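You operate a simulated robot arm through the tools that you are given. There is no shell and no other tool. Be economical: measure what you need, move in short steps, check, and stop when the job is done.

You are at the controls of a simulated robot arm. One attempt, no reset.

## Task
Unload the hand press and sort the sheet: crisp OUT, faint REDO.
Fine: the die goes in the grey bay; push the bed back in. Where these are worked on the way, their far stop is far enough and under half their travel is too little: press bed.

The check looks at the end state, three seconds after you hand in, the way a careful person would. Anything else that was tipped, shoved, dropped, spilled or broken makes it a failure. Flat cloth is picked up by pressing the open fingertips on it (5 to 10 N) and closing them slowly along it; thin cloth reads only 2 to 8 mm in the jaws.

## Robot
A 5-joint arm with a two-finger parallel gripper, fixed in place. Base frame: the origin is at the foot of the arm, x ahead of it, y to its left, z up; the work surface is at about z = 0. Lengths are in mm, angles in rad, forces in N, time in s.
With the tool pointing down near the work surface it reaches from about 260 to 600 mm from the base axis. Its first joint turns from -1.152 to 1.152 rad. The tool tilts only in the upright plane through the base axis and itself; it spins freely about its own axis. Payload 1.57 kg.
The tool frame sits at the grasp point between the pads (the TCP): z along the fingers, y along the line on which they close. The tips reach 30 mm beyond it. The gripper opens to 80 mm. The fingers are 17 mm wide and 12 mm thick; the gripper's body (40 by 82 mm) begins 80 mm behind the TCP.
Orientation is that of the tool frame in the base frame, as [roll, pitch, yaw] about the fixed x, y, z axes, in that order (R = Rz(yaw) Ry(pitch) Rx(roll)). With the fingers straight down and closing along the base's y, the tool's x points along the base's -x, its y along +y and its z along -z.

## Interface
- The arm moves only by the tool arm_command. Its argument "rows" is a list of rows, each a list of 3 entries, a list of its own where there are three numbers: the shift along the base's x, y, z in mm, then the turn, a rotation vector about the base's x, y, z in rad, then the gripper command, from -1 (fully open) to 1 (shut), values between in proportion. In form: [[[x, y, z], [rx, ry, rz], gripper], ...]. A call has 1 to 8 rows; each row shifts and turns the commanded pose from where the row before left it. A row lasts 0.2 s, in which the tool goes at most 50 mm and 0.15 rad; a call with a longer step from one row to the next is refused whole, and so is a gripper value outside its range. Where a pose cannot be reached the arm comes as near as it can. A force on the tool above 50 N (or 10 N above the force at the start of the call, whichever is more), or a blocked arm, ends the call early, and 0.2 s more pass. Each finger travels about 153 mm/s and halts on what it meets, pressing with about 42 N; the grip force reading is that of the motor and also rises with nothing between the fingers. The clock runs only during rows and for 0.2 s after the last one: add rows that do not move to give the fingers time. The reply holds the time, the measured pose of the TCP, the force on the tool along the base axes, the opening and the grip force, in the units named above and with some noise, with the torque about the TCP (base axes, N m) and any sound that the robot's microphone picked up.
- Cameras (640 x 400 px; columns grow to the right, rows downward): "scene" is fixed at [27.3, 402, 518.7]; the picture's right is [-0.77, -0.64, 0.00], its down [-0.37, 0.45, -0.81] and it looks along [0.52, -0.62, -0.58] (base axes); focal length 327 px, centre (320, 200). "wrist" rides on the gripper at [72, -7, -122] in the tool frame; the picture's right is [0.09, 1.00, 0.00], its down [-0.84, 0.08, -0.54] and it looks along [-0.54, 0.05, 0.84] (tool axes); focal length 238 px, centre (320, 200). There is no depth. A picture from a camera that has moved, and an enlarged one, comes with that camera's place and axes in the base frame and with its lens. The place of the scene camera against the robot may be out by one fixed shift of up to 18 mm in any direction.
- camera(camera): a new picture of that camera. It takes no simulated time.
- close_up(camera, box): a new picture of the part [left, top, right, bottom] of that camera's present view, enlarged. It takes no simulated time.
- finish_job(): hands the job in; it is judged then, once.

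Go step by step. Nothing tells you positions but the pictures and the camera data: compare them with the known pose of the tool, close in by small moves and look again before you grip or let go. The budget is 120 turns and 64 pictures, counting those below and the enlarged ones. Unless the task says otherwise, let go and move clear before handing in, and close with one line.

The tools are called after "Call:" as name(argument=value, ...) on one line, values as JSON. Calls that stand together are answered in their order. arm_command: Moves the arm, as the interface text tells. Its arguments: {"type":"object","properties":{"rows":{"type":"array"}},"required":["rows"]} The other tools are called the same way: camera (camera) takes a picture; close_up (camera, box) takes an enlarged picture of a part of a camera's view; finish_job () hands the job in.

At the start:

```text
time_s: 0.0
tcp_pos: [294.4, 158.3, 299.2]
orientation: [-3.141, -0.002, -3.141]
ft_force: [0.6, -0.3, 0.0]
ft_torque: [0.04, -0.01, 0.01]
opening: 80.0
finger_force: 0.0
```

scene: 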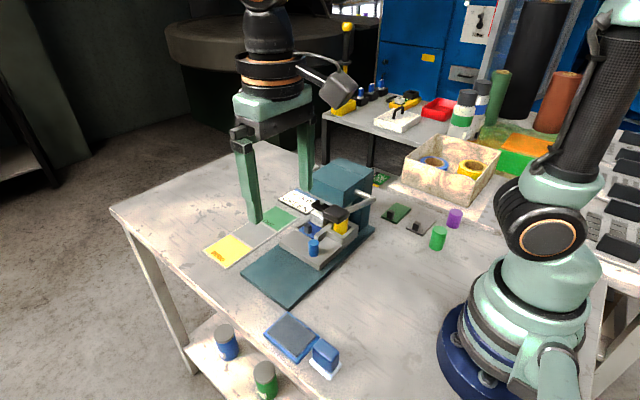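
wrist: 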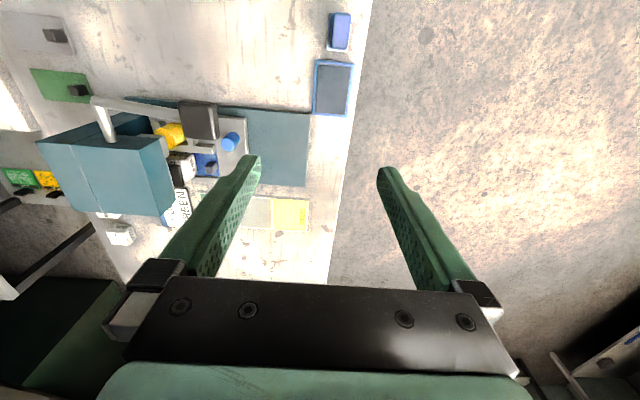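

I see a hand press with a bed, some coloured zones and small objects on the bench. I start with enlarged views to understand them.

Call:
close_up(camera="scene", box=[190, 150, 390, 310])

Call:
close_up(camera="wrist", box=[0, 0, 370, 250])

Call:
close_up(camera="scene", box=[290, 150, 490, 270])

```text
2.50 times, centred on (290, 230) of scene
camera zoom: at [27.3, 402.0, 518.7], right [-0.77, -0.64, 0.0], down [-0.37, 0.45, -0.81], along [0.52, -0.62, -0.58], focal length 817 px, centre (395, 125)
```

zoom: 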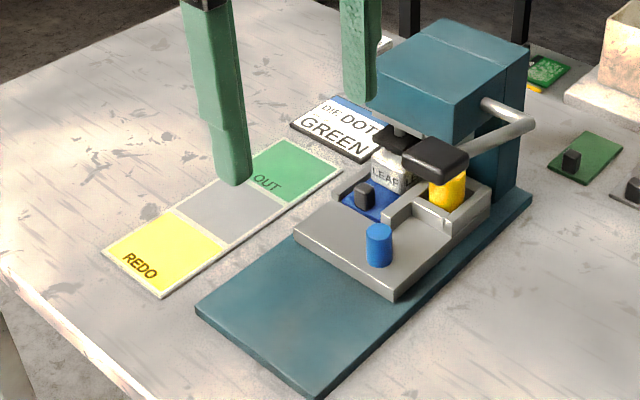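

```text
1.60 times, centred on (185, 125) of wrist
camera zoom: at [223.1, 151.9, 420.7], right [-0.09, 1.0, 0.0], down [0.84, 0.08, 0.54], along [0.54, 0.05, -0.84], focal length 381 px, centre (536, 320)
```

zoom: 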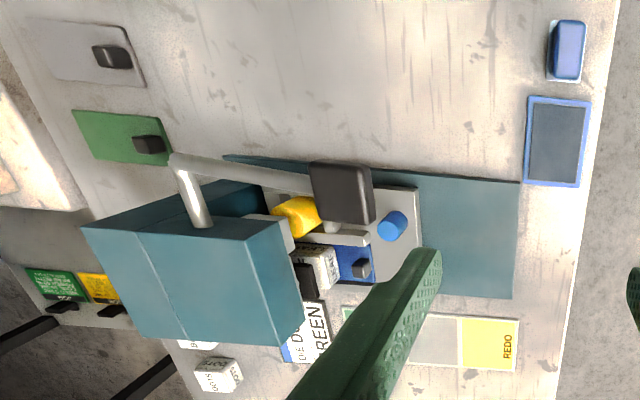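

```text
3.20 times, centred on (390, 210) of scene
camera zoom: at [27.3, 402.0, 518.7], right [-0.77, -0.64, 0.0], down [-0.37, 0.45, -0.81], along [0.52, -0.62, -0.58], focal length 1046 px, centre (96, 168)
```

zoom: 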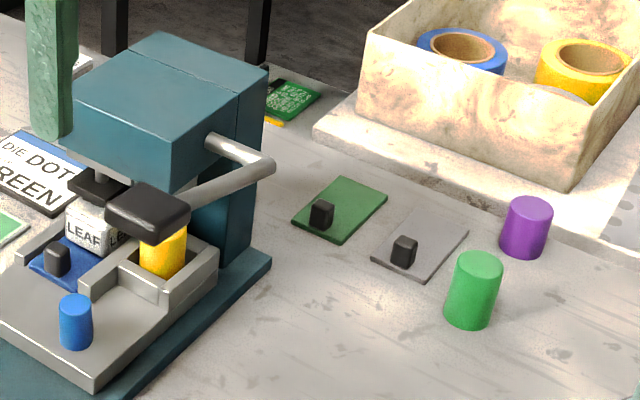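

The press bed holds a blue sheet with a LEAF die and a yellow item; I move the wrist over to inspect it closer.

Call:
arm_command(rows=[[[0, -40, 0], [0, 0, 0], -1], [[0, -40, 0], [0, 0, 0], -1], [[0, -20, 0], [0, 0, 0], -1], [[-10, 0, 0], [0, 0, 0], -1], [[0, 0, 0], [0, 0, 0], -1]])

Call:
camera(camera="wrist")

Call:
close_up(camera="scene", box=[260, 170, 400, 260])

```text
time_s: 1.2
tcp_pos: [285.5, 61.3, 300.2]
orientation: [-3.14, 0.0, 3.141]
ft_force: [-1.2, -0.8, 0.0]
ft_torque: [-0.01, 0.01, 0.01]
opening: 79.7
finger_force: 0.1
```

```text
58 pictures are left
camera wrist: at [213.2, 53.4, 421.0], right [-0.09, 1.0, 0.0], down [0.84, 0.08, 0.54], along [0.54, 0.05, -0.84], focal length 238 px, centre (320, 200)
```

wrist: 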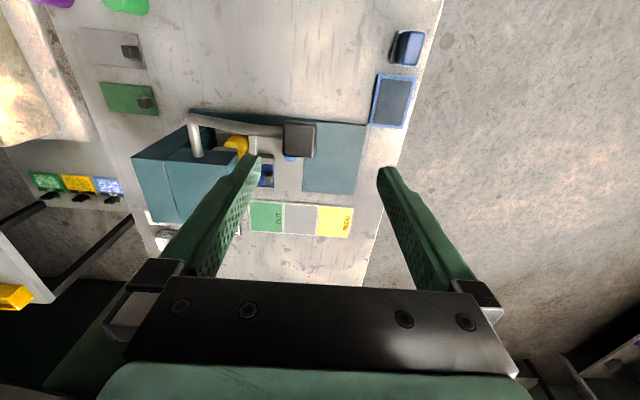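

```text
4.44 times, centred on (330, 215) of scene
camera zoom: at [27.3, 402.0, 518.7], right [-0.77, -0.64, 0.0], down [-0.37, 0.45, -0.81], along [0.52, -0.62, -0.58], focal length 1453 px, centre (276, 133)
```

zoom: 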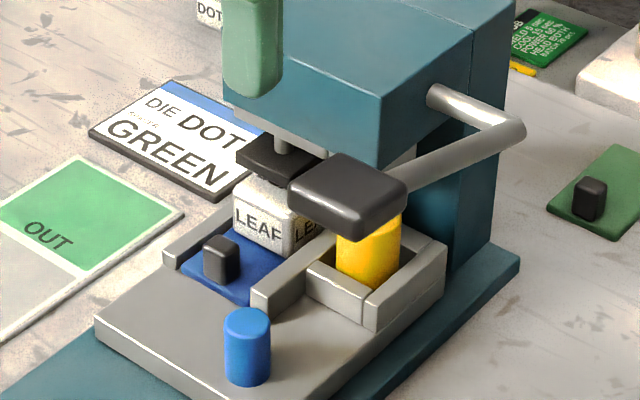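

The bed knob is near (365, 22) and the lever handle near (292, 40, 180). I spin the tool so the camera faces the press from the bed side, which also keeps it clear of the handle.

Call:
arm_command(rows=[[[10, 10, 0], [0, 0, -0.14], -1], [[10, 10, 0], [0, 0, -0.14], -1], [[10, 10, 0], [0, 0, -0.14], -1], [[10, 10, 0], [0, 0, -0.14], -1], [[10, 10, 0], [0, 0, -0.14], -1], [[10, 10, 0], [0, 0, -0.14], -1], [[10, 9, 0], [0, 0, -0.14], -1], [[10, 0, 0], [0, 0, -0.14], -1]])

Call:
arm_command(rows=[[[0, 0, -20], [0, 0, -0.15], -1], [[0, 0, -20], [0, 0, -0.15], -1], [[0, 0, -20], [0, 0, -0.15], -1], [[0, 0, 0], [0, 0, 0], -1]])

Call:
camera(camera="wrist")

```text
time_s: 3.0
tcp_pos: [364.9, 127.7, 299.9]
orientation: [-3.141, -0.002, 2.02]
ft_force: [0.7, -1.2, 0.3]
ft_torque: [0.03, 0.04, -0.01]
opening: 80.0
finger_force: 0.1
```

```text
time_s: 4.0
tcp_pos: [366.8, 126.9, 238.7]
orientation: [-3.14, 0.0, 1.569]
ft_force: [0.2, -0.1, 0.7]
ft_torque: [-0.03, 0.02, 0.02]
opening: 80.2
finger_force: 0.0
```

```text
56 pictures are left
camera wrist: at [359.8, 198.3, 360.3], right [1.0, 0.09, 0.0], down [0.08, -0.84, 0.54], along [0.05, -0.54, -0.84], focal length 238 px, centre (320, 200)
```

wrist: 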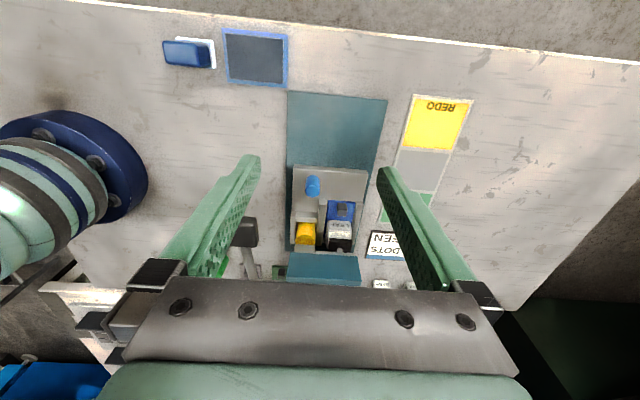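

Good view from the front; I enlarge it.

Call:
close_up(camera="wrist", box=[220, 150, 420, 275])

```text
3.20 times, centred on (320, 212) of wrist
camera zoom: at [359.8, 198.3, 360.3], right [1.0, 0.09, 0.0], down [0.08, -0.84, 0.54], along [0.05, -0.54, -0.84], focal length 763 px, centre (320, 160)
```

zoom: 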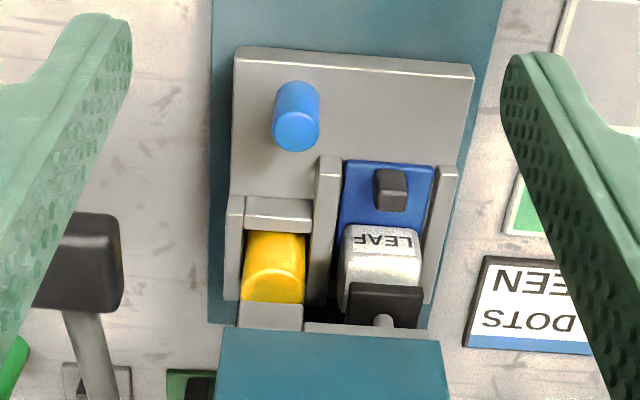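

The knob is at about (366, 15), top near z 50; the lever handle spans x 273–316. I spin the tool so that its narrow side faces the handle and the camera is on the far side, then look from above the knob.

Call:
arm_command(rows=[[[0, 0, 0], [0, 0, -0.15], 0], [[0, 0, 0], [0, 0, -0.15], 0], [[0, 0, 0], [0, 0, -0.15], 0], [[0, 0, 0], [0, 0, -0.15], 0], [[0, 0, 0], [0, 0, -0.15], 0], [[0, 0, 0], [0, 0, -0.15], 0], [[0, 0, 0], [0, 0, -0.15], 0], [[0, 0, 0], [0, 0, -0.15], 0]])

Call:
arm_command(rows=[[[0, -20, 0], [0, 0, -0.15], 0], [[0, -20, 0], [0, 0, -0.15], 0], [[0, -30, 0], [0, 0, -0.07], 0], [[0, -40, 0], [0, 0, 0], 0], [[0, 0, -40], [0, 0, 0], 0], [[0, 0, -40], [0, 0, 0], 0], [[0, 0, -30], [0, 0, 0], 0], [[0, 0, 0], [0, 0, 0], 0]])

Call:
camera(camera="wrist")

Call:
close_up(camera="scene", box=[220, 150, 400, 280])

```text
time_s: 5.8
tcp_pos: [373.8, 94.8, 238.3]
orientation: [3.14, 0.0, 0.379]
ft_force: [-0.1, 0.8, 0.1]
ft_torque: [0.01, -0.01, -0.03]
opening: 40.3
finger_force: 0.1
out of reach, approached as far as the arm can: row 8
```

```text
time_s: 7.1
tcp_pos: [379.1, -91.4, 195.5]
orientation: [3.142, 0.002, 0.0]
ft_force: [-4.2, -0.3, 8.4]
ft_torque: [0.04, 0.18, 0.0]
opening: 40.1
finger_force: 0.1
out of reach, approached as far as the arm can: row 1, 2
stopped in row 6: the force on the tool passed its limit at 124 N (the readings are from after the stop); the commanded pose is now the measured one
```

```text
54 pictures are left
camera wrist: at [450.6, -84.7, 316.5], right [0.09, -1.0, 0.0], down [-0.84, -0.08, 0.54], along [-0.54, -0.05, -0.84], focal length 238 px, centre (320, 200)
```

wrist: 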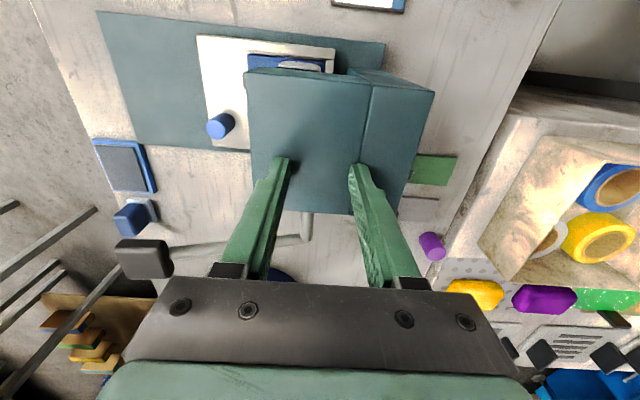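

```text
3.08 times, centred on (310, 215) of scene
camera zoom: at [27.2, 402.0, 518.7], right [-0.77, -0.64, 0.0], down [-0.37, 0.45, -0.81], along [0.52, -0.62, -0.58], focal length 1006 px, centre (351, 154)
```

zoom: 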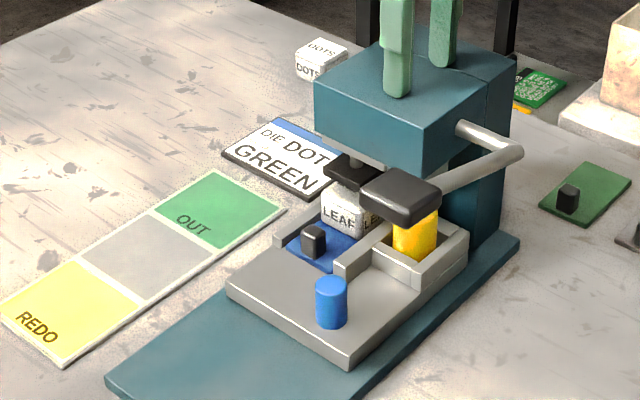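

I lightly bumped the press head's top because the wrist spin limit pushed the tool sideways; nothing appears to have moved. I back up and return to the previous spin, which leaves enough clearance to the handle with narrowed fingers.

Call:
arm_command(rows=[[[0, 0, 30], [0, 0, 0], 0], [[0, 0, 20], [0, 0, 0.1], 0], [[-2, 25, 0], [0, 0, 0.15], 0], [[-2, 25, 0], [0, 0, 0.15], 0], [[-2, 25, 0], [0, 0, 0.15], 0], [[-2, 25, 0], [0, 0, 0.15], 0], [[-2, 25, 0], [0, 0, 0.15], 0], [[-1, 23, 0], [0, 0, 0.15], 0]])

Call:
arm_command(rows=[[[0, 0, 0], [0, 0, 0.15], 0], [[0, 0, 0], [0, 0, 0.15], 0], [[0, 0, 0], [0, 0, 0.15], 0], [[0, 0, 0], [0, 0, 0.13], 0], [[0, 0, 0], [0, 0, 0], 0]])

```text
time_s: 8.9
tcp_pos: [368.3, 58.1, 243.7]
orientation: [3.141, -0.001, 1.003]
ft_force: [0.2, 0.1, 1.0]
ft_torque: [-0.02, 0.02, -0.02]
opening: 39.7
finger_force: 0.1
```

```text
time_s: 10.1
tcp_pos: [368.0, 55.8, 243.8]
orientation: [3.14, -0.001, 1.583]
ft_force: [0.1, 0.5, 0.3]
ft_torque: [0.04, 0.01, -0.01]
opening: 40.0
finger_force: 0.1
```

Back in free space. Now above the knob, stopping while the body is still above the handle, and looking.

Call:
arm_command(rows=[[[0, -20, 0], [0, 0, 0], 0], [[0, -18, 0], [0, 0, 0], 0], [[0, 0, -40], [0, 0, 0], 0], [[0, 0, -40], [0, 0, 0], 0], [[0, 0, -30], [0, 0, 0], 0], [[0, 0, 0], [0, 0, 0], 0]])

Call:
camera(camera="wrist")

Call:
camera(camera="scene")

```text
time_s: 11.5
tcp_pos: [367.5, 17.3, 134.8]
orientation: [3.142, -0.001, 1.581]
ft_force: [-0.5, 0.1, 0.7]
ft_torque: [-0.01, 0.03, 0.0]
opening: 40.0
finger_force: 0.0
```

```text
52 pictures are left
camera wrist: at [359.7, 88.9, 255.4], right [0.99, 0.1, 0.0], down [0.09, -0.84, 0.54], along [0.06, -0.54, -0.84], focal length 238 px, centre (320, 200)
```

wrist: 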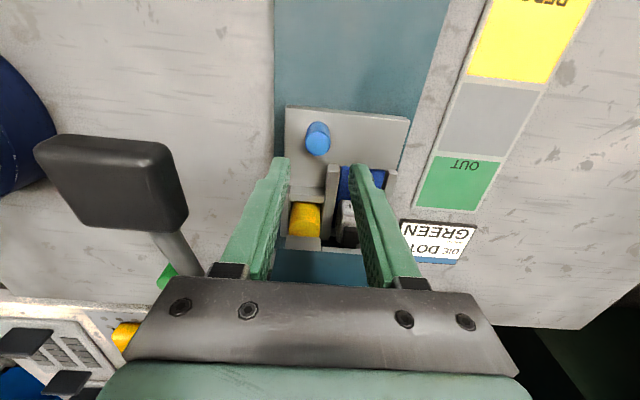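

```text
51 pictures are left
```

scene: 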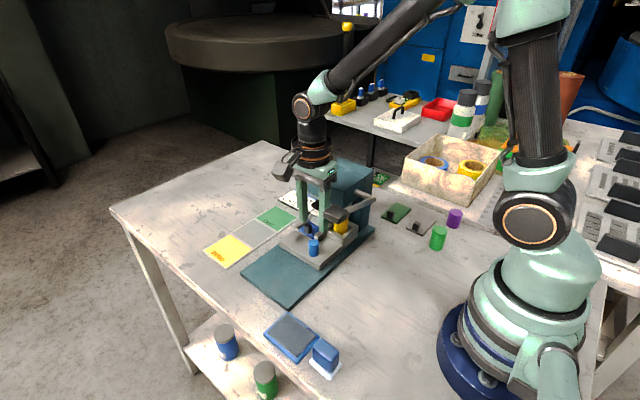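

The knob is centred between the fingers. I descend around it slowly.

Call:
arm_command(rows=[[[2, -2, -15], [0, 0, 0], 0], [[0, -1, -15], [0, 0, 0], 0], [[0, 0, -15], [0, 0, 0], 0], [[0, 0, -12], [0, 0, 0], 0], [[0, 0, -12], [0, 0, 0], 0], [[0, 0, 0], [0, 0, 0], 0]])

Call:
close_up(camera="scene", box=[260, 170, 400, 260])

```text
time_s: 12.9
tcp_pos: [371.3, 15.2, 65.4]
orientation: [-3.141, 0.0, 1.582]
ft_force: [0.0, 0.6, 1.3]
ft_torque: [-0.01, -0.03, -0.01]
opening: 40.0
finger_force: 0.0
```

```text
4.44 times, centred on (330, 215) of scene
camera zoom: at [27.3, 402.0, 518.7], right [-0.77, -0.64, 0.0], down [-0.37, 0.45, -0.81], along [0.52, -0.62, -0.58], focal length 1453 px, centre (276, 133)
```

zoom: 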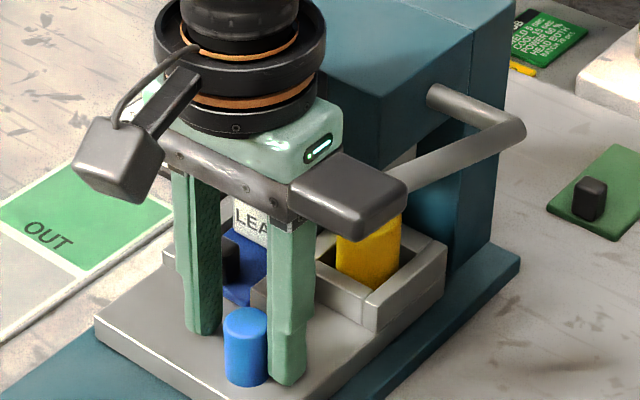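

The fingers straddle the knob. I close on it.

Call:
arm_command(rows=[[[-2, 0, 0], [0, 0, 0], 0], [[0, 0, 0], [0, 0, 0], 0.3], [[0, 0, 0], [0, 0, 0], 0.6], [[0, 0, 0], [0, 0, 0], 0.8], [[0, 0, 0], [0, 0, 0], 0.8]])

```text
time_s: 14.1
tcp_pos: [365.2, 16.3, 63.3]
orientation: [-3.131, -0.001, 1.581]
ft_force: [-23.5, -0.2, 3.6]
ft_torque: [0.06, -0.4, 0.13]
opening: 21.8
finger_force: 35.1
```

Gripped (21.8 mm). I relieve the side force and pull the bed out along +y.

Call:
arm_command(rows=[[[-3, 0, 0], [0, 0, 0], 1], [[0, 6, 0], [0, 0, 0], 1], [[0, 8, 0], [0, 0, 0], 1], [[0, 8, 0], [0, 0, 0], 1], [[0, 0, 0], [0, 0, 0], 1]])

```text
time_s: 15.3
tcp_pos: [364.9, 38.2, 66.3]
orientation: [3.141, 0.0, 1.579]
ft_force: [-0.5, -0.1, -22.1]
ft_torque: [-0.14, 0.47, 0.03]
opening: 21.4
finger_force: 34.2
```

Call:
arm_command(rows=[[[0, 8, -2], [0, 0, 0], 1], [[0, 10, 0], [0, 0, 0], 1], [[0, 10, 0], [0, 0, 0], 1], [[0, 10, 0], [0, 0, 0], 1], [[0, 0, 0], [0, 0, 0], 1]])

Call:
close_up(camera="scene", box=[230, 160, 390, 300])

```text
time_s: 16.5
tcp_pos: [365.5, 75.1, 65.2]
orientation: [3.141, -0.001, 1.582]
ft_force: [-14.4, 0.5, 23.0]
ft_torque: [0.11, -0.1, 0.09]
opening: 21.5
finger_force: 34.5
```

```text
2.86 times, centred on (310, 230) of scene
camera zoom: at [27.2, 402.0, 518.7], right [-0.77, -0.64, 0.0], down [-0.37, 0.45, -0.81], along [0.52, -0.62, -0.58], focal length 934 px, centre (349, 114)
```

zoom: 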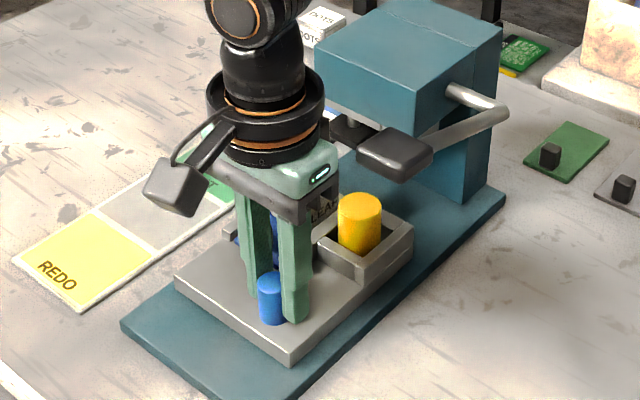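

The bed is coming out; continue to the stop.

Call:
arm_command(rows=[[[-1, 10, 1], [0, 0, 0], 1], [[0, 10, 0], [0, 0, 0], 1], [[0, 10, 0], [0, 0, 0], 1], [[0, 8, 0], [0, 0, 0], 1], [[0, 0, 0], [0, 0, 0], 1]])

```text
time_s: 17.7
tcp_pos: [365.5, 113.2, 67.4]
orientation: [3.137, -0.002, 1.58]
ft_force: [21.1, -0.2, -22.2]
ft_torque: [-0.16, 0.25, -0.08]
opening: 21.4
finger_force: 34.6
```

Call:
arm_command(rows=[[[0, 8, -1], [0, 0, 0], 1], [[0, 8, 0], [0, 0, 0], 1], [[0, 8, 0], [0, 0, 0], 1], [[0, 0, 0], [0, 0, 0], 1]])

Call:
close_up(camera="scene", box=[210, 170, 390, 310])

```text
time_s: 18.7
tcp_pos: [365.5, 137.1, 63.9]
orientation: [3.139, 0.0, 1.577]
ft_force: [16.2, -19.3, 10.5]
ft_torque: [-0.38, 0.18, -0.07]
opening: 21.7
finger_force: 34.4
```

```text
2.86 times, centred on (300, 240) of scene
camera zoom: at [27.2, 402.0, 518.7], right [-0.77, -0.64, 0.0], down [-0.37, 0.45, -0.81], along [0.52, -0.62, -0.58], focal length 934 px, centre (377, 86)
```

zoom: 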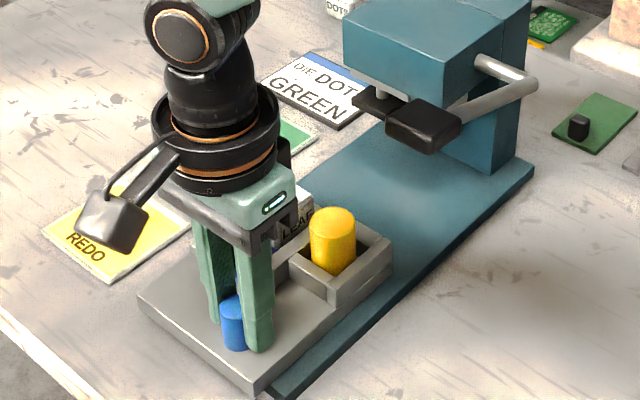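

The stop is reached (−19 N) after about 120 mm. Release, rise and look.

Call:
arm_command(rows=[[[0, -2, 0], [0, 0, 0], 0.5], [[0, 0, 0], [0, 0, 0], 0], [[0, 0, 0], [0, 0, 0], 0], [[0, 0, 30], [0, 0, 0], 0], [[0, 0, 40], [0, 0, 0], 0], [[0, 0, 40], [0, 0, 0], 0], [[0, 0, 40], [0, 0, 0], 0], [[0, 0, 0], [0, 0, 0], 0]])

Call:
camera(camera="wrist")

Call:
close_up(camera="scene", box=[210, 180, 350, 300])

```text
time_s: 20.5
tcp_pos: [365.1, 136.7, 214.1]
orientation: [3.141, 0.0, 1.582]
ft_force: [0.0, 0.3, 0.3]
ft_torque: [0.02, 0.04, 0.02]
opening: 40.0
finger_force: 0.0
```

```text
47 pictures are left
camera wrist: at [357.7, 208.7, 335.5], right [0.99, 0.1, 0.0], down [0.09, -0.84, 0.54], along [0.06, -0.54, -0.84], focal length 238 px, centre (320, 200)
```

wrist: 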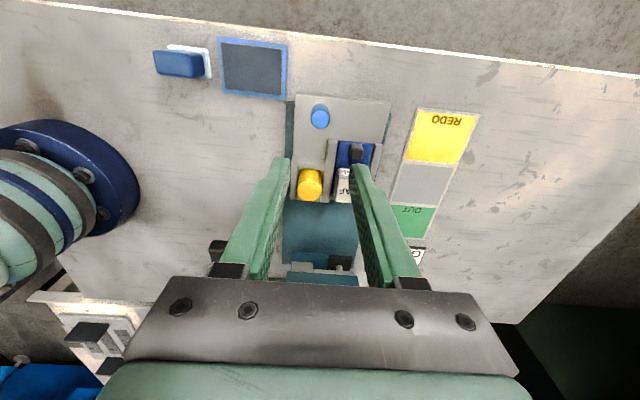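

```text
3.33 times, centred on (280, 240) of scene
camera zoom: at [27.3, 402.0, 518.7], right [-0.77, -0.64, 0.0], down [-0.37, 0.45, -0.81], along [0.52, -0.62, -0.58], focal length 1090 px, centre (453, 67)
```

zoom: 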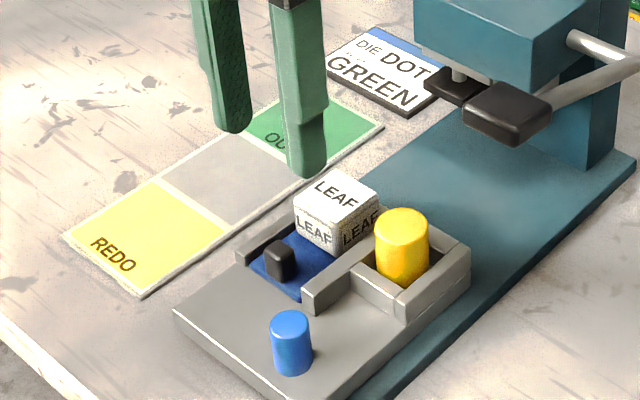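

The bed is out; the die sits on the blue sheet and the grey bay is the tray's middle field. I line up over the die to see it.

Call:
arm_command(rows=[[[18, 2, 0], [0, 0, 0], -0.5], [[18, 2, 0], [0, 0, 0], -1], [[16, 2, 0], [0, 0, 0], -1], [[0, 0, 0], [0, 0, 0], -1]])

Call:
close_up(camera="wrist", box=[220, 60, 420, 260])

```text
time_s: 21.5
tcp_pos: [417.6, 141.6, 214.5]
orientation: [-3.141, -0.001, 1.581]
ft_force: [-0.3, 0.3, 1.1]
ft_torque: [-0.02, 0.03, 0.02]
opening: 80.1
finger_force: 0.0
```

```text
2.00 times, centred on (320, 160) of wrist
camera zoom: at [410.5, 213.6, 335.9], right [0.99, 0.1, 0.0], down [0.09, -0.84, 0.54], along [0.06, -0.54, -0.84], focal length 477 px, centre (320, 280)
```

zoom: 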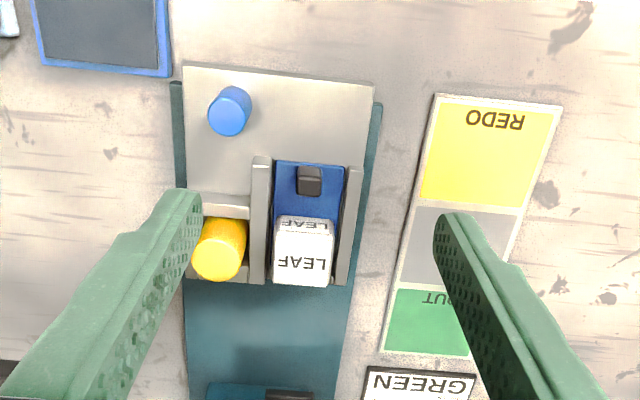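

The die's top centre is about (417, 56, 66), about 38 mm wide. I rotate to close along y, open 46 mm, and move above it.

Call:
arm_command(rows=[[[0, 0, 0], [0, 0, 0.15], -0.2], [[0, 0, 0], [0, 0, 0.15], -0.2], [[0, 0, 0], [0, 0, 0.15], -0.2], [[0, 0, 0], [0, 0, 0.15], -0.2], [[0, 0, 0], [0, 0, 0.15], -0.2], [[0, 0, 0], [0, 0, 0.15], -0.2], [[0, 0, 0], [0, 0, 0.15], -0.2], [[0, 0, 0], [0, 0, 0.15], -0.2]])

Call:
arm_command(rows=[[[0, 0, 0], [0, 0, 0.15], -0.2], [[0, 0, 0], [0, 0, 0.15], -0.2], [[0, 0, 0], [0, 0, 0.06], -0.2], [[0, -30, 0], [0, 0, 0], -0.2], [[0, -30, 0], [0, 0, 0], -0.2], [[0, -26, 0], [0, 0, 0], -0.2], [[0, 0, 0], [0, 0, 0], -0.2]])

Call:
close_up(camera="wrist", box=[200, 60, 440, 260])

```text
time_s: 23.3
tcp_pos: [416.3, 142.1, 214.4]
orientation: [3.141, 0.0, 2.783]
ft_force: [0.1, 0.1, 0.2]
ft_torque: [-0.01, -0.01, 0.02]
opening: 48.2
finger_force: 0.0
```

```text
time_s: 24.9
tcp_pos: [415.9, 55.2, 212.7]
orientation: [3.142, 0.001, 3.139]
ft_force: [0.0, -0.2, 0.1]
ft_torque: [-0.02, -0.03, -0.01]
opening: 48.1
finger_force: 0.1
```

```text
2.00 times, centred on (320, 160) of wrist
camera zoom: at [344.3, 48.6, 334.1], right [-0.09, 1.0, 0.0], down [0.84, 0.08, 0.54], along [0.54, 0.05, -0.84], focal length 477 px, centre (320, 280)
```

zoom: 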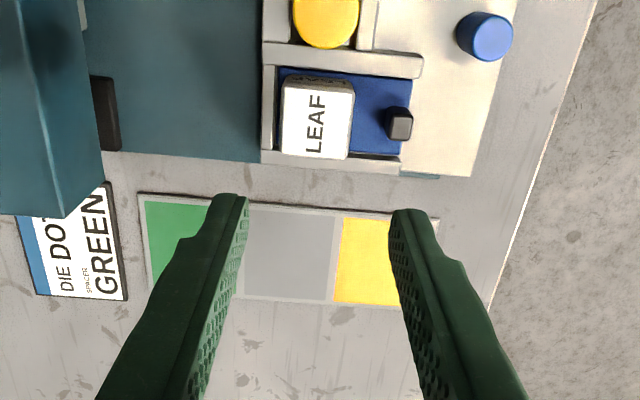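

The die centre refines to about (414, 53). I descend with tips staying above the pocket walls.

Call:
arm_command(rows=[[[-2, -2, -40], [0, 0, 0], -0.2], [[0, 0, -40], [0, 0, 0], -0.2], [[0, 0, -20], [0, 0, 0], -0.2], [[0, 0, -15], [0, 0, 0], -0.2], [[0, 0, 0], [0, 0, 0], -0.2]])

Call:
close_up(camera="scene", box=[210, 180, 350, 280])

Call:
close_up(camera="wrist", box=[200, 0, 440, 200])

```text
time_s: 26.1
tcp_pos: [414.0, 54.9, 96.4]
orientation: [-3.141, -0.001, 3.141]
ft_force: [-0.2, -0.2, 0.5]
ft_torque: [0.0, -0.05, 0.01]
opening: 47.9
finger_force: 0.1
```

```text
4.00 times, centred on (280, 230) of scene
camera zoom: at [27.3, 402.0, 518.7], right [-0.77, -0.64, 0.0], down [-0.37, 0.45, -0.81], along [0.52, -0.62, -0.58], focal length 1307 px, centre (480, 80)
```

zoom: 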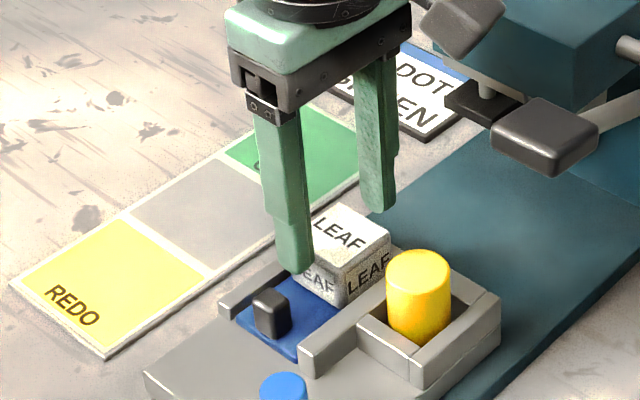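

```text
2.00 times, centred on (320, 100) of wrist
camera zoom: at [341.6, 47.5, 218.4], right [-0.09, 1.0, 0.0], down [0.84, 0.08, 0.54], along [0.54, 0.05, -0.84], focal length 477 px, centre (320, 400)
```

zoom: 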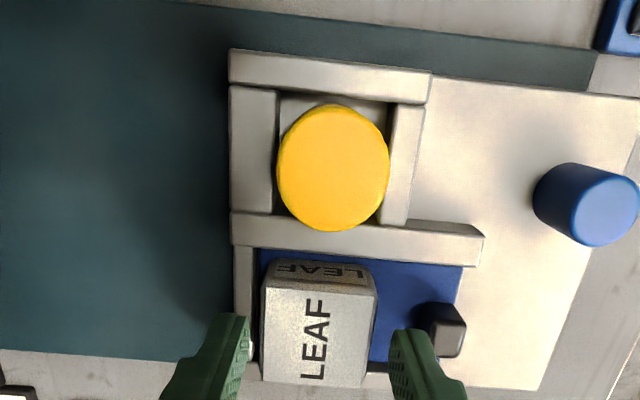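

Well centred. Descend a bit more and grip.

Call:
arm_command(rows=[[[0, 0, -8], [0, 0, 0], -0.2], [[0, 0, -8], [0, 0, 0], -0.2], [[0, 0, 0], [0, 0, 0], -0.1], [[0, 0, 0], [0, 0, 0], 0.0], [[0, 0, 0], [0, 0, 0], 0.1], [[0, 0, 0], [0, 0, 0], 0.2], [[0, 0, 0], [0, 0, 0], 0.3]])

```text
time_s: 27.7
tcp_pos: [412.4, 52.9, 81.9]
orientation: [3.141, 0.0, 3.14]
ft_force: [-0.3, -0.1, 0.3]
ft_torque: [0.01, -0.03, 0.01]
opening: 39.0
finger_force: 41.8
```

Gripped at 39 mm. Lift.

Call:
arm_command(rows=[[[0, 0, 5], [0, 0, 0], 0.4], [[0, 0, 10], [0, 0, 0], 0.4], [[0, 0, 20], [0, 0, 0], 0.4], [[0, 0, 30], [0, 0, 0], 0.4], [[0, 0, 30], [0, 0, 0], 0.4], [[0, 0, 0], [0, 0, 0], 0.4]])

Call:
camera(camera="wrist")

Call:
close_up(camera="scene", box=[210, 180, 350, 280])

```text
time_s: 29.1
tcp_pos: [413.2, 55.5, 177.9]
orientation: [3.14, 0.0, 3.14]
ft_force: [0.3, -0.7, -0.4]
ft_torque: [0.0, 0.03, 0.0]
opening: 23.9
finger_force: 0.0
```

```text
41 pictures are left
camera wrist: at [341.9, 48.6, 299.4], right [-0.09, 1.0, 0.0], down [0.84, 0.08, 0.54], along [0.54, 0.05, -0.84], focal length 238 px, centre (320, 200)
```

wrist: 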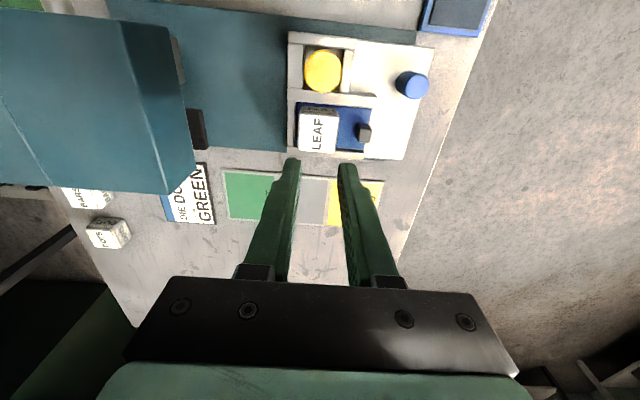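

```text
4.00 times, centred on (280, 230) of scene
camera zoom: at [27.3, 402.0, 518.7], right [-0.77, -0.64, 0.0], down [-0.37, 0.45, -0.81], along [0.52, -0.62, -0.58], focal length 1307 px, centre (480, 80)
```

zoom: 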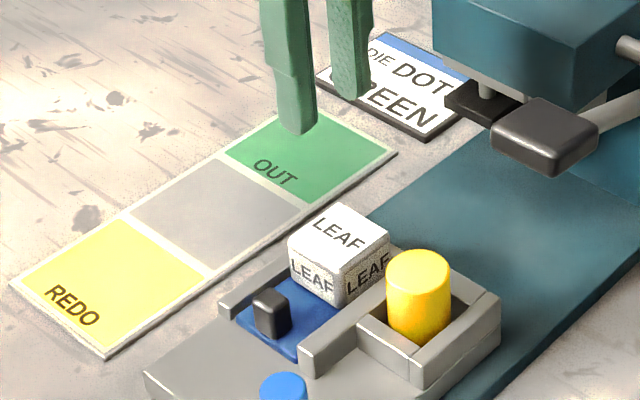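

The grip was too shallow and slipped off; the die is still in its place. Its top must be nearer z 55, so I go lower this time.

Call:
arm_command(rows=[[[3, -1, -30], [0, 0, 0], -0.2], [[0, 0, -30], [0, 0, 0], -0.2], [[0, 0, -30], [0, 0, 0], -0.2], [[0, 0, -10], [0, 0, 0], -0.2], [[0, 0, -6], [0, 0, 0], -0.2], [[0, 0, -4], [0, 0, 0], -0.2], [[0, 0, 0], [0, 0, 0], -0.2]])

Call:
close_up(camera="scene", box=[210, 180, 350, 280])

```text
time_s: 30.6
tcp_pos: [417.6, 53.5, 70.5]
orientation: [3.141, 0.0, 3.139]
ft_force: [-3.1, 0.2, 6.9]
ft_torque: [-0.15, 0.03, -0.06]
opening: 47.6
finger_force: 0.1
stopped in row 7: the force on the tool passed its limit at 54 N (the readings are from after the stop); the commanded pose is now the measured one
```

```text
4.00 times, centred on (280, 230) of scene
camera zoom: at [27.2, 402.0, 518.7], right [-0.77, -0.64, 0.0], down [-0.37, 0.45, -0.81], along [0.52, -0.62, -0.58], focal length 1307 px, centre (480, 80)
```

zoom: 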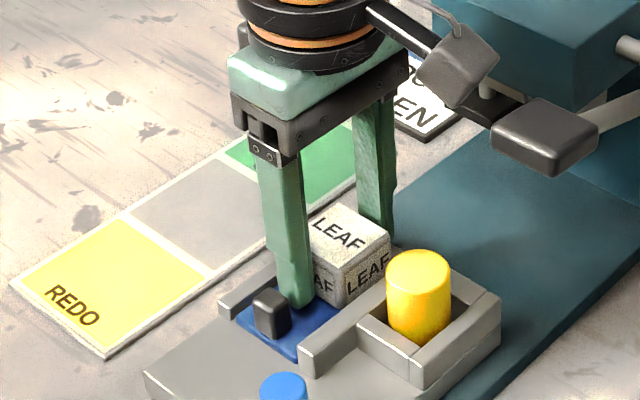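

The rear fingertip just met the back wall at z≈40. Raise 2 mm and grip here.

Call:
arm_command(rows=[[[0, 0, 2], [0, 0, 0], -0.2], [[0, 0, 0], [0, 0, 0], -0.1], [[0, 0, 0], [0, 0, 0], 0.0], [[0, 0, 0], [0, 0, 0], 0.1], [[0, 0, 0], [0, 0, 0], 0.3], [[0, 0, 0], [0, 0, 0], 0.5], [[0, 0, 3], [0, 0, 0], 0.5], [[0, 0, 0], [0, 0, 0], 0.5]])

```text
time_s: 32.4
tcp_pos: [416.0, 53.3, 74.5]
orientation: [-3.141, -0.002, 3.14]
ft_force: [-0.2, -0.6, -1.9]
ft_torque: [0.01, 0.01, 0.03]
opening: 39.4
finger_force: 42.4
```

Call:
arm_command(rows=[[[0, 0, 6], [0, 0, 0], 0.6], [[0, 0, 10], [0, 0, 0], 0.6], [[0, 0, 20], [0, 0, 0], 0.6], [[0, 0, 30], [0, 0, 0], 0.6], [[0, 0, 30], [0, 0, 0], 0.6], [[0, 0, 0], [0, 0, 0], 0.6]])

Call:
camera(camera="wrist")

Call:
close_up(camera="scene", box=[210, 180, 350, 280])

```text
time_s: 33.8
tcp_pos: [417.5, 51.7, 170.2]
orientation: [3.141, -0.003, 3.139]
ft_force: [0.1, 0.5, -1.5]
ft_torque: [0.04, -0.01, 0.01]
opening: 38.8
finger_force: 41.8
```

```text
38 pictures are left
camera wrist: at [345.1, 45.1, 292.6], right [-0.09, 1.0, 0.0], down [0.84, 0.08, 0.54], along [0.54, 0.05, -0.84], focal length 238 px, centre (320, 200)
```

wrist: 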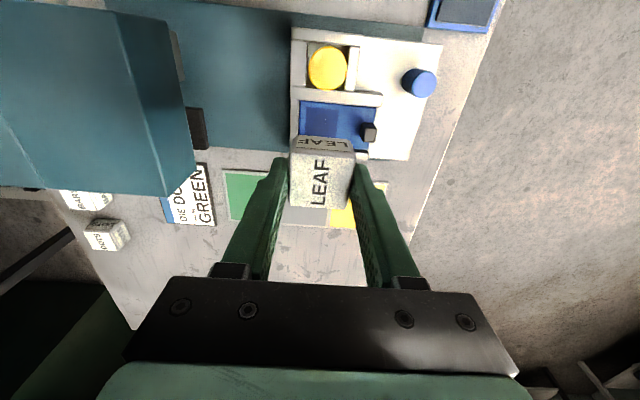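

```text
4.00 times, centred on (280, 230) of scene
camera zoom: at [27.3, 402.0, 518.7], right [-0.77, -0.64, 0.0], down [-0.37, 0.45, -0.81], along [0.52, -0.62, -0.58], focal length 1307 px, centre (480, 80)
```

zoom: 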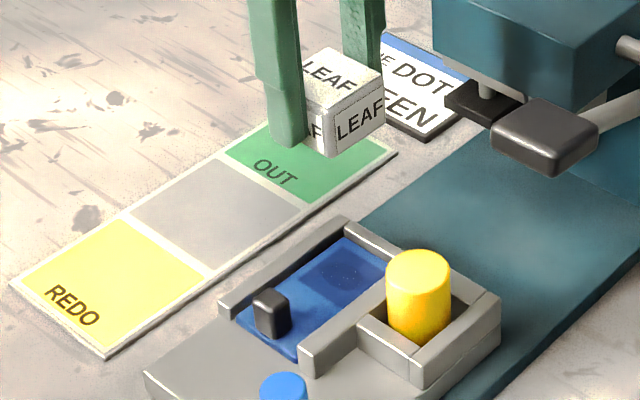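

The die is held. The grey bay's centre is about (538, 41). I carry it over there and check.

Call:
arm_command(rows=[[[30, 0, 0], [0, 0, 0], 0.6], [[30, -4, 0], [0, 0, 0], 0.6], [[30, -4, 0], [0, 0, 0], 0.6], [[30, -3, 0], [0, 0, 0], 0.6], [[0, 0, -40], [0, 0, 0], 0.6], [[0, 0, -30], [0, 0, 0], 0.6], [[0, 0, 0], [0, 0, 0], 0.6]])

Call:
camera(camera="wrist")

Call:
close_up(camera="scene", box=[190, 170, 350, 280])

```text
time_s: 35.4
tcp_pos: [537.0, 42.0, 98.7]
orientation: [-3.141, -0.002, 3.141]
ft_force: [-0.3, 0.2, -1.4]
ft_torque: [0.0, -0.03, 0.01]
opening: 39.2
finger_force: 42.0
```

```text
36 pictures are left
camera wrist: at [465.5, 35.7, 220.2], right [-0.09, 1.0, 0.0], down [0.84, 0.08, 0.54], along [0.54, 0.05, -0.84], focal length 238 px, centre (320, 200)
```

wrist: 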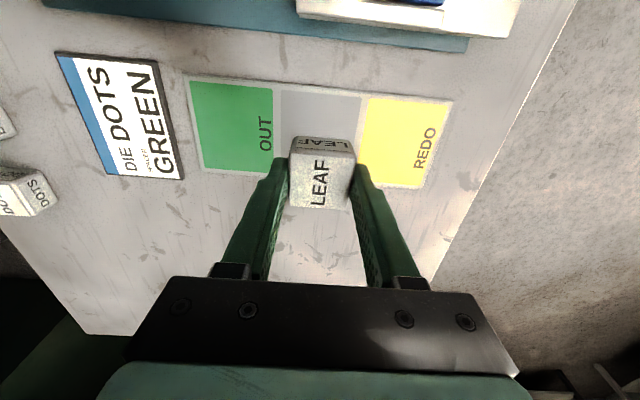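

```text
3.64 times, centred on (270, 225) of scene
camera zoom: at [27.3, 402.0, 518.7], right [-0.77, -0.64, 0.0], down [-0.37, 0.45, -0.81], along [0.52, -0.62, -0.58], focal length 1188 px, centre (502, 109)
```

zoom: 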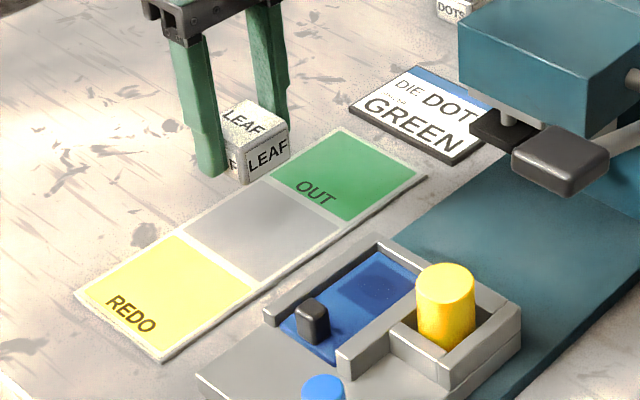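

Position matches the grey bay centre. Lower gently.

Call:
arm_command(rows=[[[2, 0, -15], [0, 0, 0], 0.6], [[0, 0, -12], [0, 0, 0], 0.6], [[0, 0, -6], [0, 0, 0], 0.6], [[0, 0, 0], [0, 0, 0], 0.6]])

Call:
close_up(camera="scene", box=[210, 180, 310, 260])

```text
time_s: 36.4
tcp_pos: [538.3, 41.7, 66.3]
orientation: [-3.142, 0.0, 3.139]
ft_force: [-0.2, 0.1, -1.4]
ft_torque: [0.01, 0.03, -0.01]
opening: 39.4
finger_force: 41.9
```

```text
5.00 times, centred on (260, 220) of scene
camera zoom: at [27.3, 402.0, 518.7], right [-0.77, -0.64, 0.0], down [-0.37, 0.45, -0.81], along [0.52, -0.62, -0.58], focal length 1634 px, centre (620, 100)
```

zoom: 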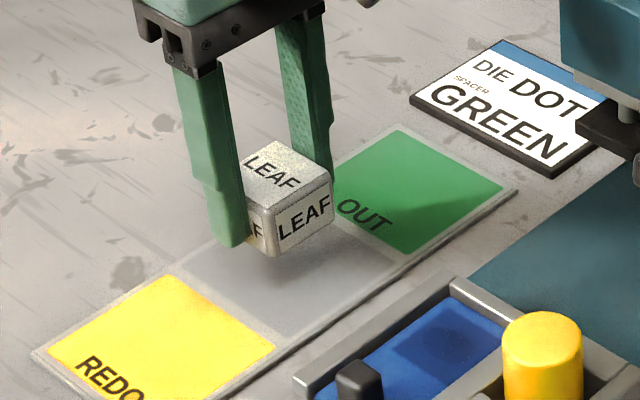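

Call:
arm_command(rows=[[[0, 0, -5], [0, 0, 0], 0.6], [[0, 0, -3], [0, 0, 0], 0.6], [[0, 0, -2], [0, 0, 0], 0.6], [[0, 0, 0], [0, 0, 0], 0.6]])

```text
time_s: 37.4
tcp_pos: [540.4, 42.8, 56.9]
orientation: [3.141, -0.001, 3.138]
ft_force: [-0.6, 0.3, -1.7]
ft_torque: [-0.01, -0.01, -0.01]
opening: 39.1
finger_force: 41.5
```

Call:
arm_command(rows=[[[0, 0, -2], [0, 0, 0], 0.6], [[0, 0, -2], [0, 0, 0], 0.6], [[0, 0, 0], [0, 0, 0], 0.6]])

Call:
close_up(camera="scene", box=[210, 180, 310, 260])

```text
time_s: 38.2
tcp_pos: [539.5, 42.6, 55.0]
orientation: [3.141, -0.003, 3.139]
ft_force: [0.3, -0.1, -1.4]
ft_torque: [0.01, 0.04, -0.02]
opening: 39.1
finger_force: 42.1
```

```text
5.00 times, centred on (260, 220) of scene
camera zoom: at [27.3, 402.0, 518.7], right [-0.77, -0.64, 0.0], down [-0.37, 0.45, -0.81], along [0.52, -0.62, -0.58], focal length 1634 px, centre (620, 100)
```

zoom: 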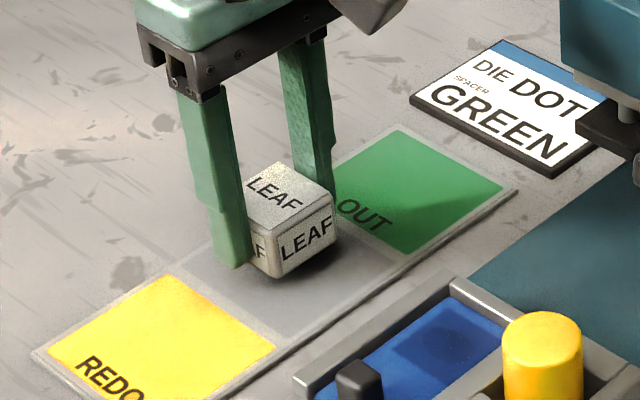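

Call:
arm_command(rows=[[[0, 0, -2], [0, 0, 0], 0.6], [[0, 0, -2], [0, 0, 0], 0.6], [[0, 0, -2], [0, 0, 0], 0.6], [[0, 0, 0], [0, 0, 0], 0.6]])

```text
time_s: 39.2
tcp_pos: [539.8, 42.0, 47.8]
orientation: [-3.141, -0.001, 3.14]
ft_force: [0.1, -0.4, -2.0]
ft_torque: [0.03, -0.02, 0.05]
opening: 39.4
finger_force: 42.0
```

Call:
arm_command(rows=[[[0, 0, -2], [0, 0, 0], 0.6], [[0, 0, -1.5], [0, 0, 0], 0.6], [[0, 0, 0], [0, 0, 0], 0.6]])

Call:
close_up(camera="scene", box=[210, 180, 310, 260])

```text
time_s: 40.0
tcp_pos: [538.4, 42.0, 43.7]
orientation: [-3.141, -0.002, 3.14]
ft_force: [0.4, -1.0, -1.7]
ft_torque: [-0.01, -0.03, 0.01]
opening: 39.1
finger_force: 41.9
```

```text
5.00 times, centred on (260, 220) of scene
camera zoom: at [27.3, 402.0, 518.7], right [-0.77, -0.64, 0.0], down [-0.37, 0.45, -0.81], along [0.52, -0.62, -0.58], focal length 1634 px, centre (620, 100)
```

zoom: 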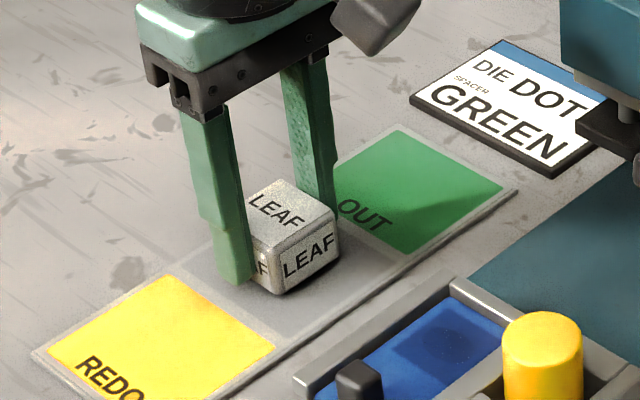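

Call:
arm_command(rows=[[[0, 0, -1.5], [0, 0, 0], 0.6], [[0, 0, -1.5], [0, 0, 0], 0.6], [[0, 0, 0], [0, 0, 0], 0.6]])

```text
time_s: 40.8
tcp_pos: [539.0, 41.6, 41.6]
orientation: [3.141, -0.001, 3.14]
ft_force: [0.1, 0.1, -1.3]
ft_torque: [0.0, -0.02, -0.01]
opening: 39.1
finger_force: 42.0
```

Call:
arm_command(rows=[[[0, 0, -1.5], [0, 0, 0], 0.6], [[0, 0, -1.5], [0, 0, 0], 0.6], [[0, 0, 0], [0, 0, 0], 0.6]])

```text
time_s: 41.6
tcp_pos: [539.8, 42.8, 40.4]
orientation: [-3.141, 0.0, 3.139]
ft_force: [-8.1, 0.5, 22.3]
ft_torque: [-0.02, 0.49, 0.04]
opening: 39.4
finger_force: 41.8
```

Contact. Release and rise.

Call:
arm_command(rows=[[[0, 0, 1], [0, 0, 0], 0.3], [[0, 0, 0], [0, 0, 0], -0.1], [[0, 0, 0], [0, 0, 0], -0.25], [[0, 0, 0], [0, 0, 0], -0.25], [[0, 0, 30], [0, 0, 0], -0.25], [[0, 0, 40], [0, 0, 0], -0.25], [[0, 0, 40], [0, 0, 0], -0.25], [[-40, 0, 30], [0, 0, 0], -0.25]])

Call:
arm_command(rows=[[[-40, 10, 30], [0, 0, 0], -0.25], [[-30, 10, 0], [0, 0, 0], -0.25], [[-25, 10, 0], [0, 0, 0], -0.25], [[0, 0, 0], [0, 0, 0], -0.25]])

Call:
camera(camera="wrist")

Call:
close_up(camera="scene", box=[220, 190, 340, 280])

```text
time_s: 43.4
tcp_pos: [500.4, 43.9, 179.6]
orientation: [3.141, -0.002, 3.14]
ft_force: [-0.3, 0.1, 0.1]
ft_torque: [0.0, -0.01, 0.0]
opening: 50.3
finger_force: 0.1
```

```text
refused: row 1 steps farther than a row can; nothing moved
```

```text
31 pictures are left
camera wrist: at [428.3, 36.7, 300.8], right [-0.09, 1.0, 0.0], down [0.84, 0.08, 0.54], along [0.54, 0.05, -0.84], focal length 238 px, centre (320, 200)
```

wrist: 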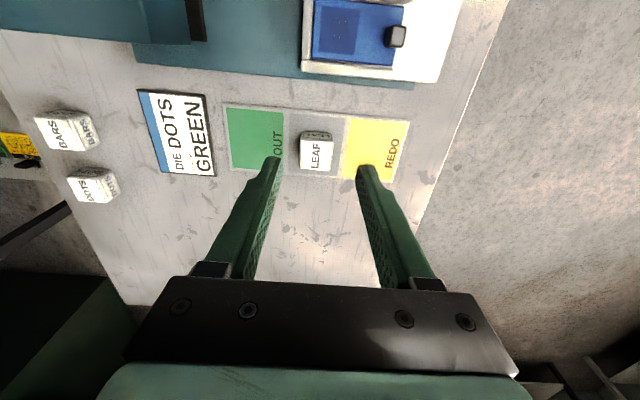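

```text
4.44 times, centred on (280, 235) of scene
camera zoom: at [27.3, 402.0, 518.7], right [-0.77, -0.64, 0.0], down [-0.37, 0.45, -0.81], along [0.52, -0.62, -0.58], focal length 1453 px, centre (498, 44)
```

zoom: 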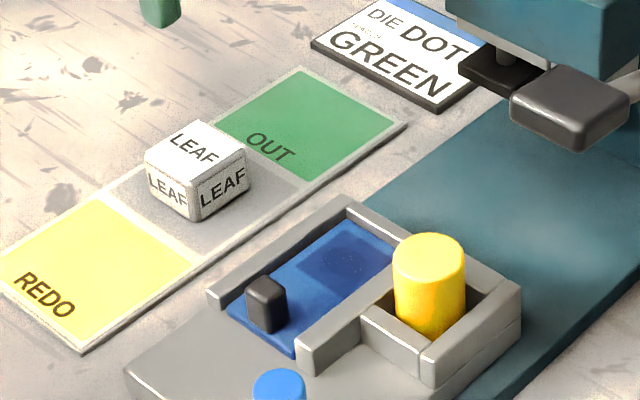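

The die stands in the grey bay. Now I go over the sheet to look at the print.

Call:
arm_command(rows=[[[-40, 10, 20], [0, 0, 0], -0.25], [[-40, 10, 0], [0, 0, 0], -0.25], [[-15, 0, 0], [0, 0, 0], -0.25], [[0, 0, 0], [0, 0, 0], -0.25]])

Call:
close_up(camera="wrist", box=[260, 60, 400, 170])

Call:
close_up(camera="scene", box=[265, 230, 315, 265])

```text
time_s: 44.4
tcp_pos: [404.0, 61.4, 198.8]
orientation: [3.141, -0.001, 3.138]
ft_force: [-0.3, 0.3, 0.5]
ft_torque: [0.0, 0.02, -0.03]
opening: 50.0
finger_force: 0.1
```

```text
3.64 times, centred on (330, 115) of wrist
camera zoom: at [332.3, 56.6, 321.4], right [-0.09, 1.0, 0.0], down [0.84, 0.08, 0.54], along [0.54, 0.05, -0.84], focal length 867 px, centre (284, 509)
```

zoom: 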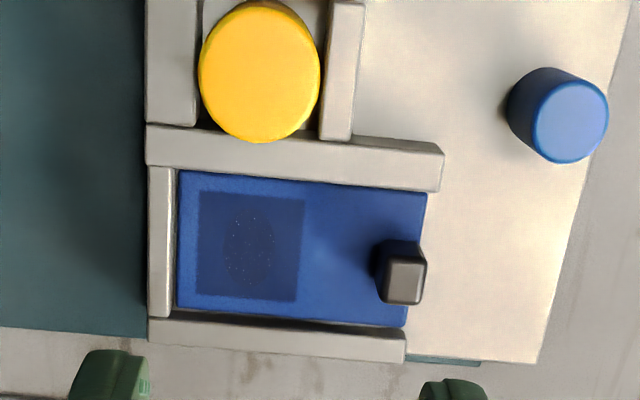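

```text
11.43 times, centred on (290, 248) of scene
camera zoom: at [27.2, 402.0, 518.7], right [-0.77, -0.64, 0.0], down [-0.37, 0.45, -0.81], along [0.52, -0.62, -0.58], focal length 3735 px, centre (663, -343)
```

zoom: 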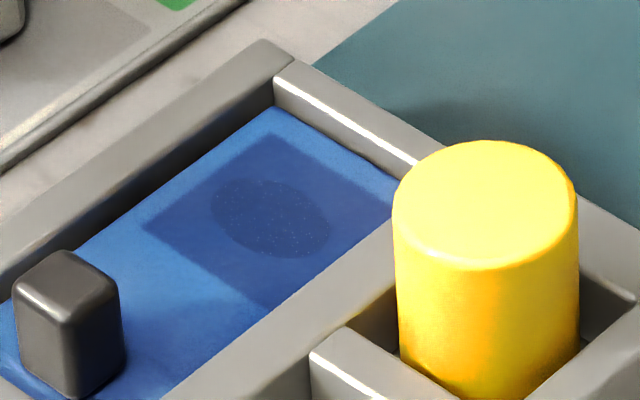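

The print looks faint and speckled. I lower toward the tab at about (414, 102) and take a closer look for certainty.

Call:
arm_command(rows=[[[3, 20, -30], [0, 0, 0], -0.25], [[3, 20, -30], [0, 0, 0], -0.25], [[4, 1, -30], [0, 0, 0], -0.3], [[0, 0, 0], [0, 0, 0], -0.3]])

Call:
close_up(camera="wrist", box=[180, 60, 420, 210])

Call:
close_up(camera="wrist", box=[220, 115, 300, 165])

```text
time_s: 45.4
tcp_pos: [414.3, 104.9, 109.6]
orientation: [3.141, -0.004, 3.14]
ft_force: [0.1, -0.7, -0.4]
ft_torque: [0.01, -0.01, 0.01]
opening: 51.7
finger_force: 0.0
```

```text
2.67 times, centred on (300, 135) of wrist
camera zoom: at [342.5, 97.0, 231.3], right [-0.09, 1.0, 0.0], down [0.84, 0.08, 0.54], along [0.54, 0.05, -0.84], focal length 636 px, centre (373, 373)
```

zoom: 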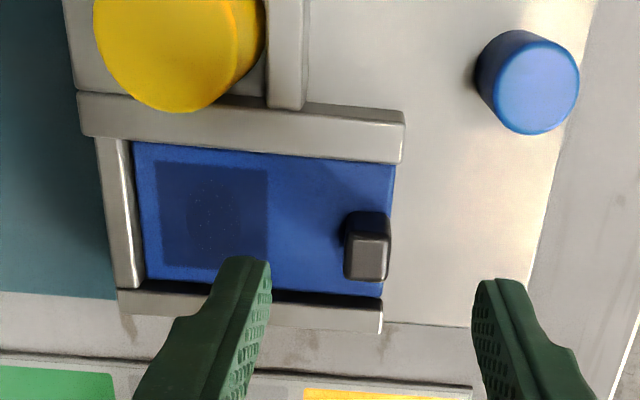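

```text
8.00 times, centred on (260, 140) of wrist
camera zoom: at [342.5, 97.0, 231.3], right [-0.09, 1.0, 0.0], down [0.84, 0.08, 0.54], along [0.54, 0.05, -0.84], focal length 1907 px, centre (800, 680)
```

zoom: 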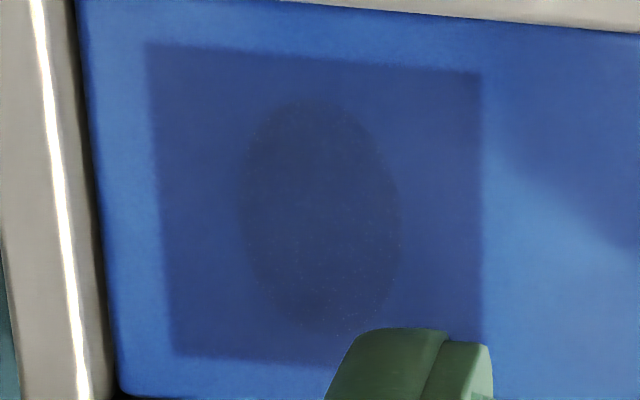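

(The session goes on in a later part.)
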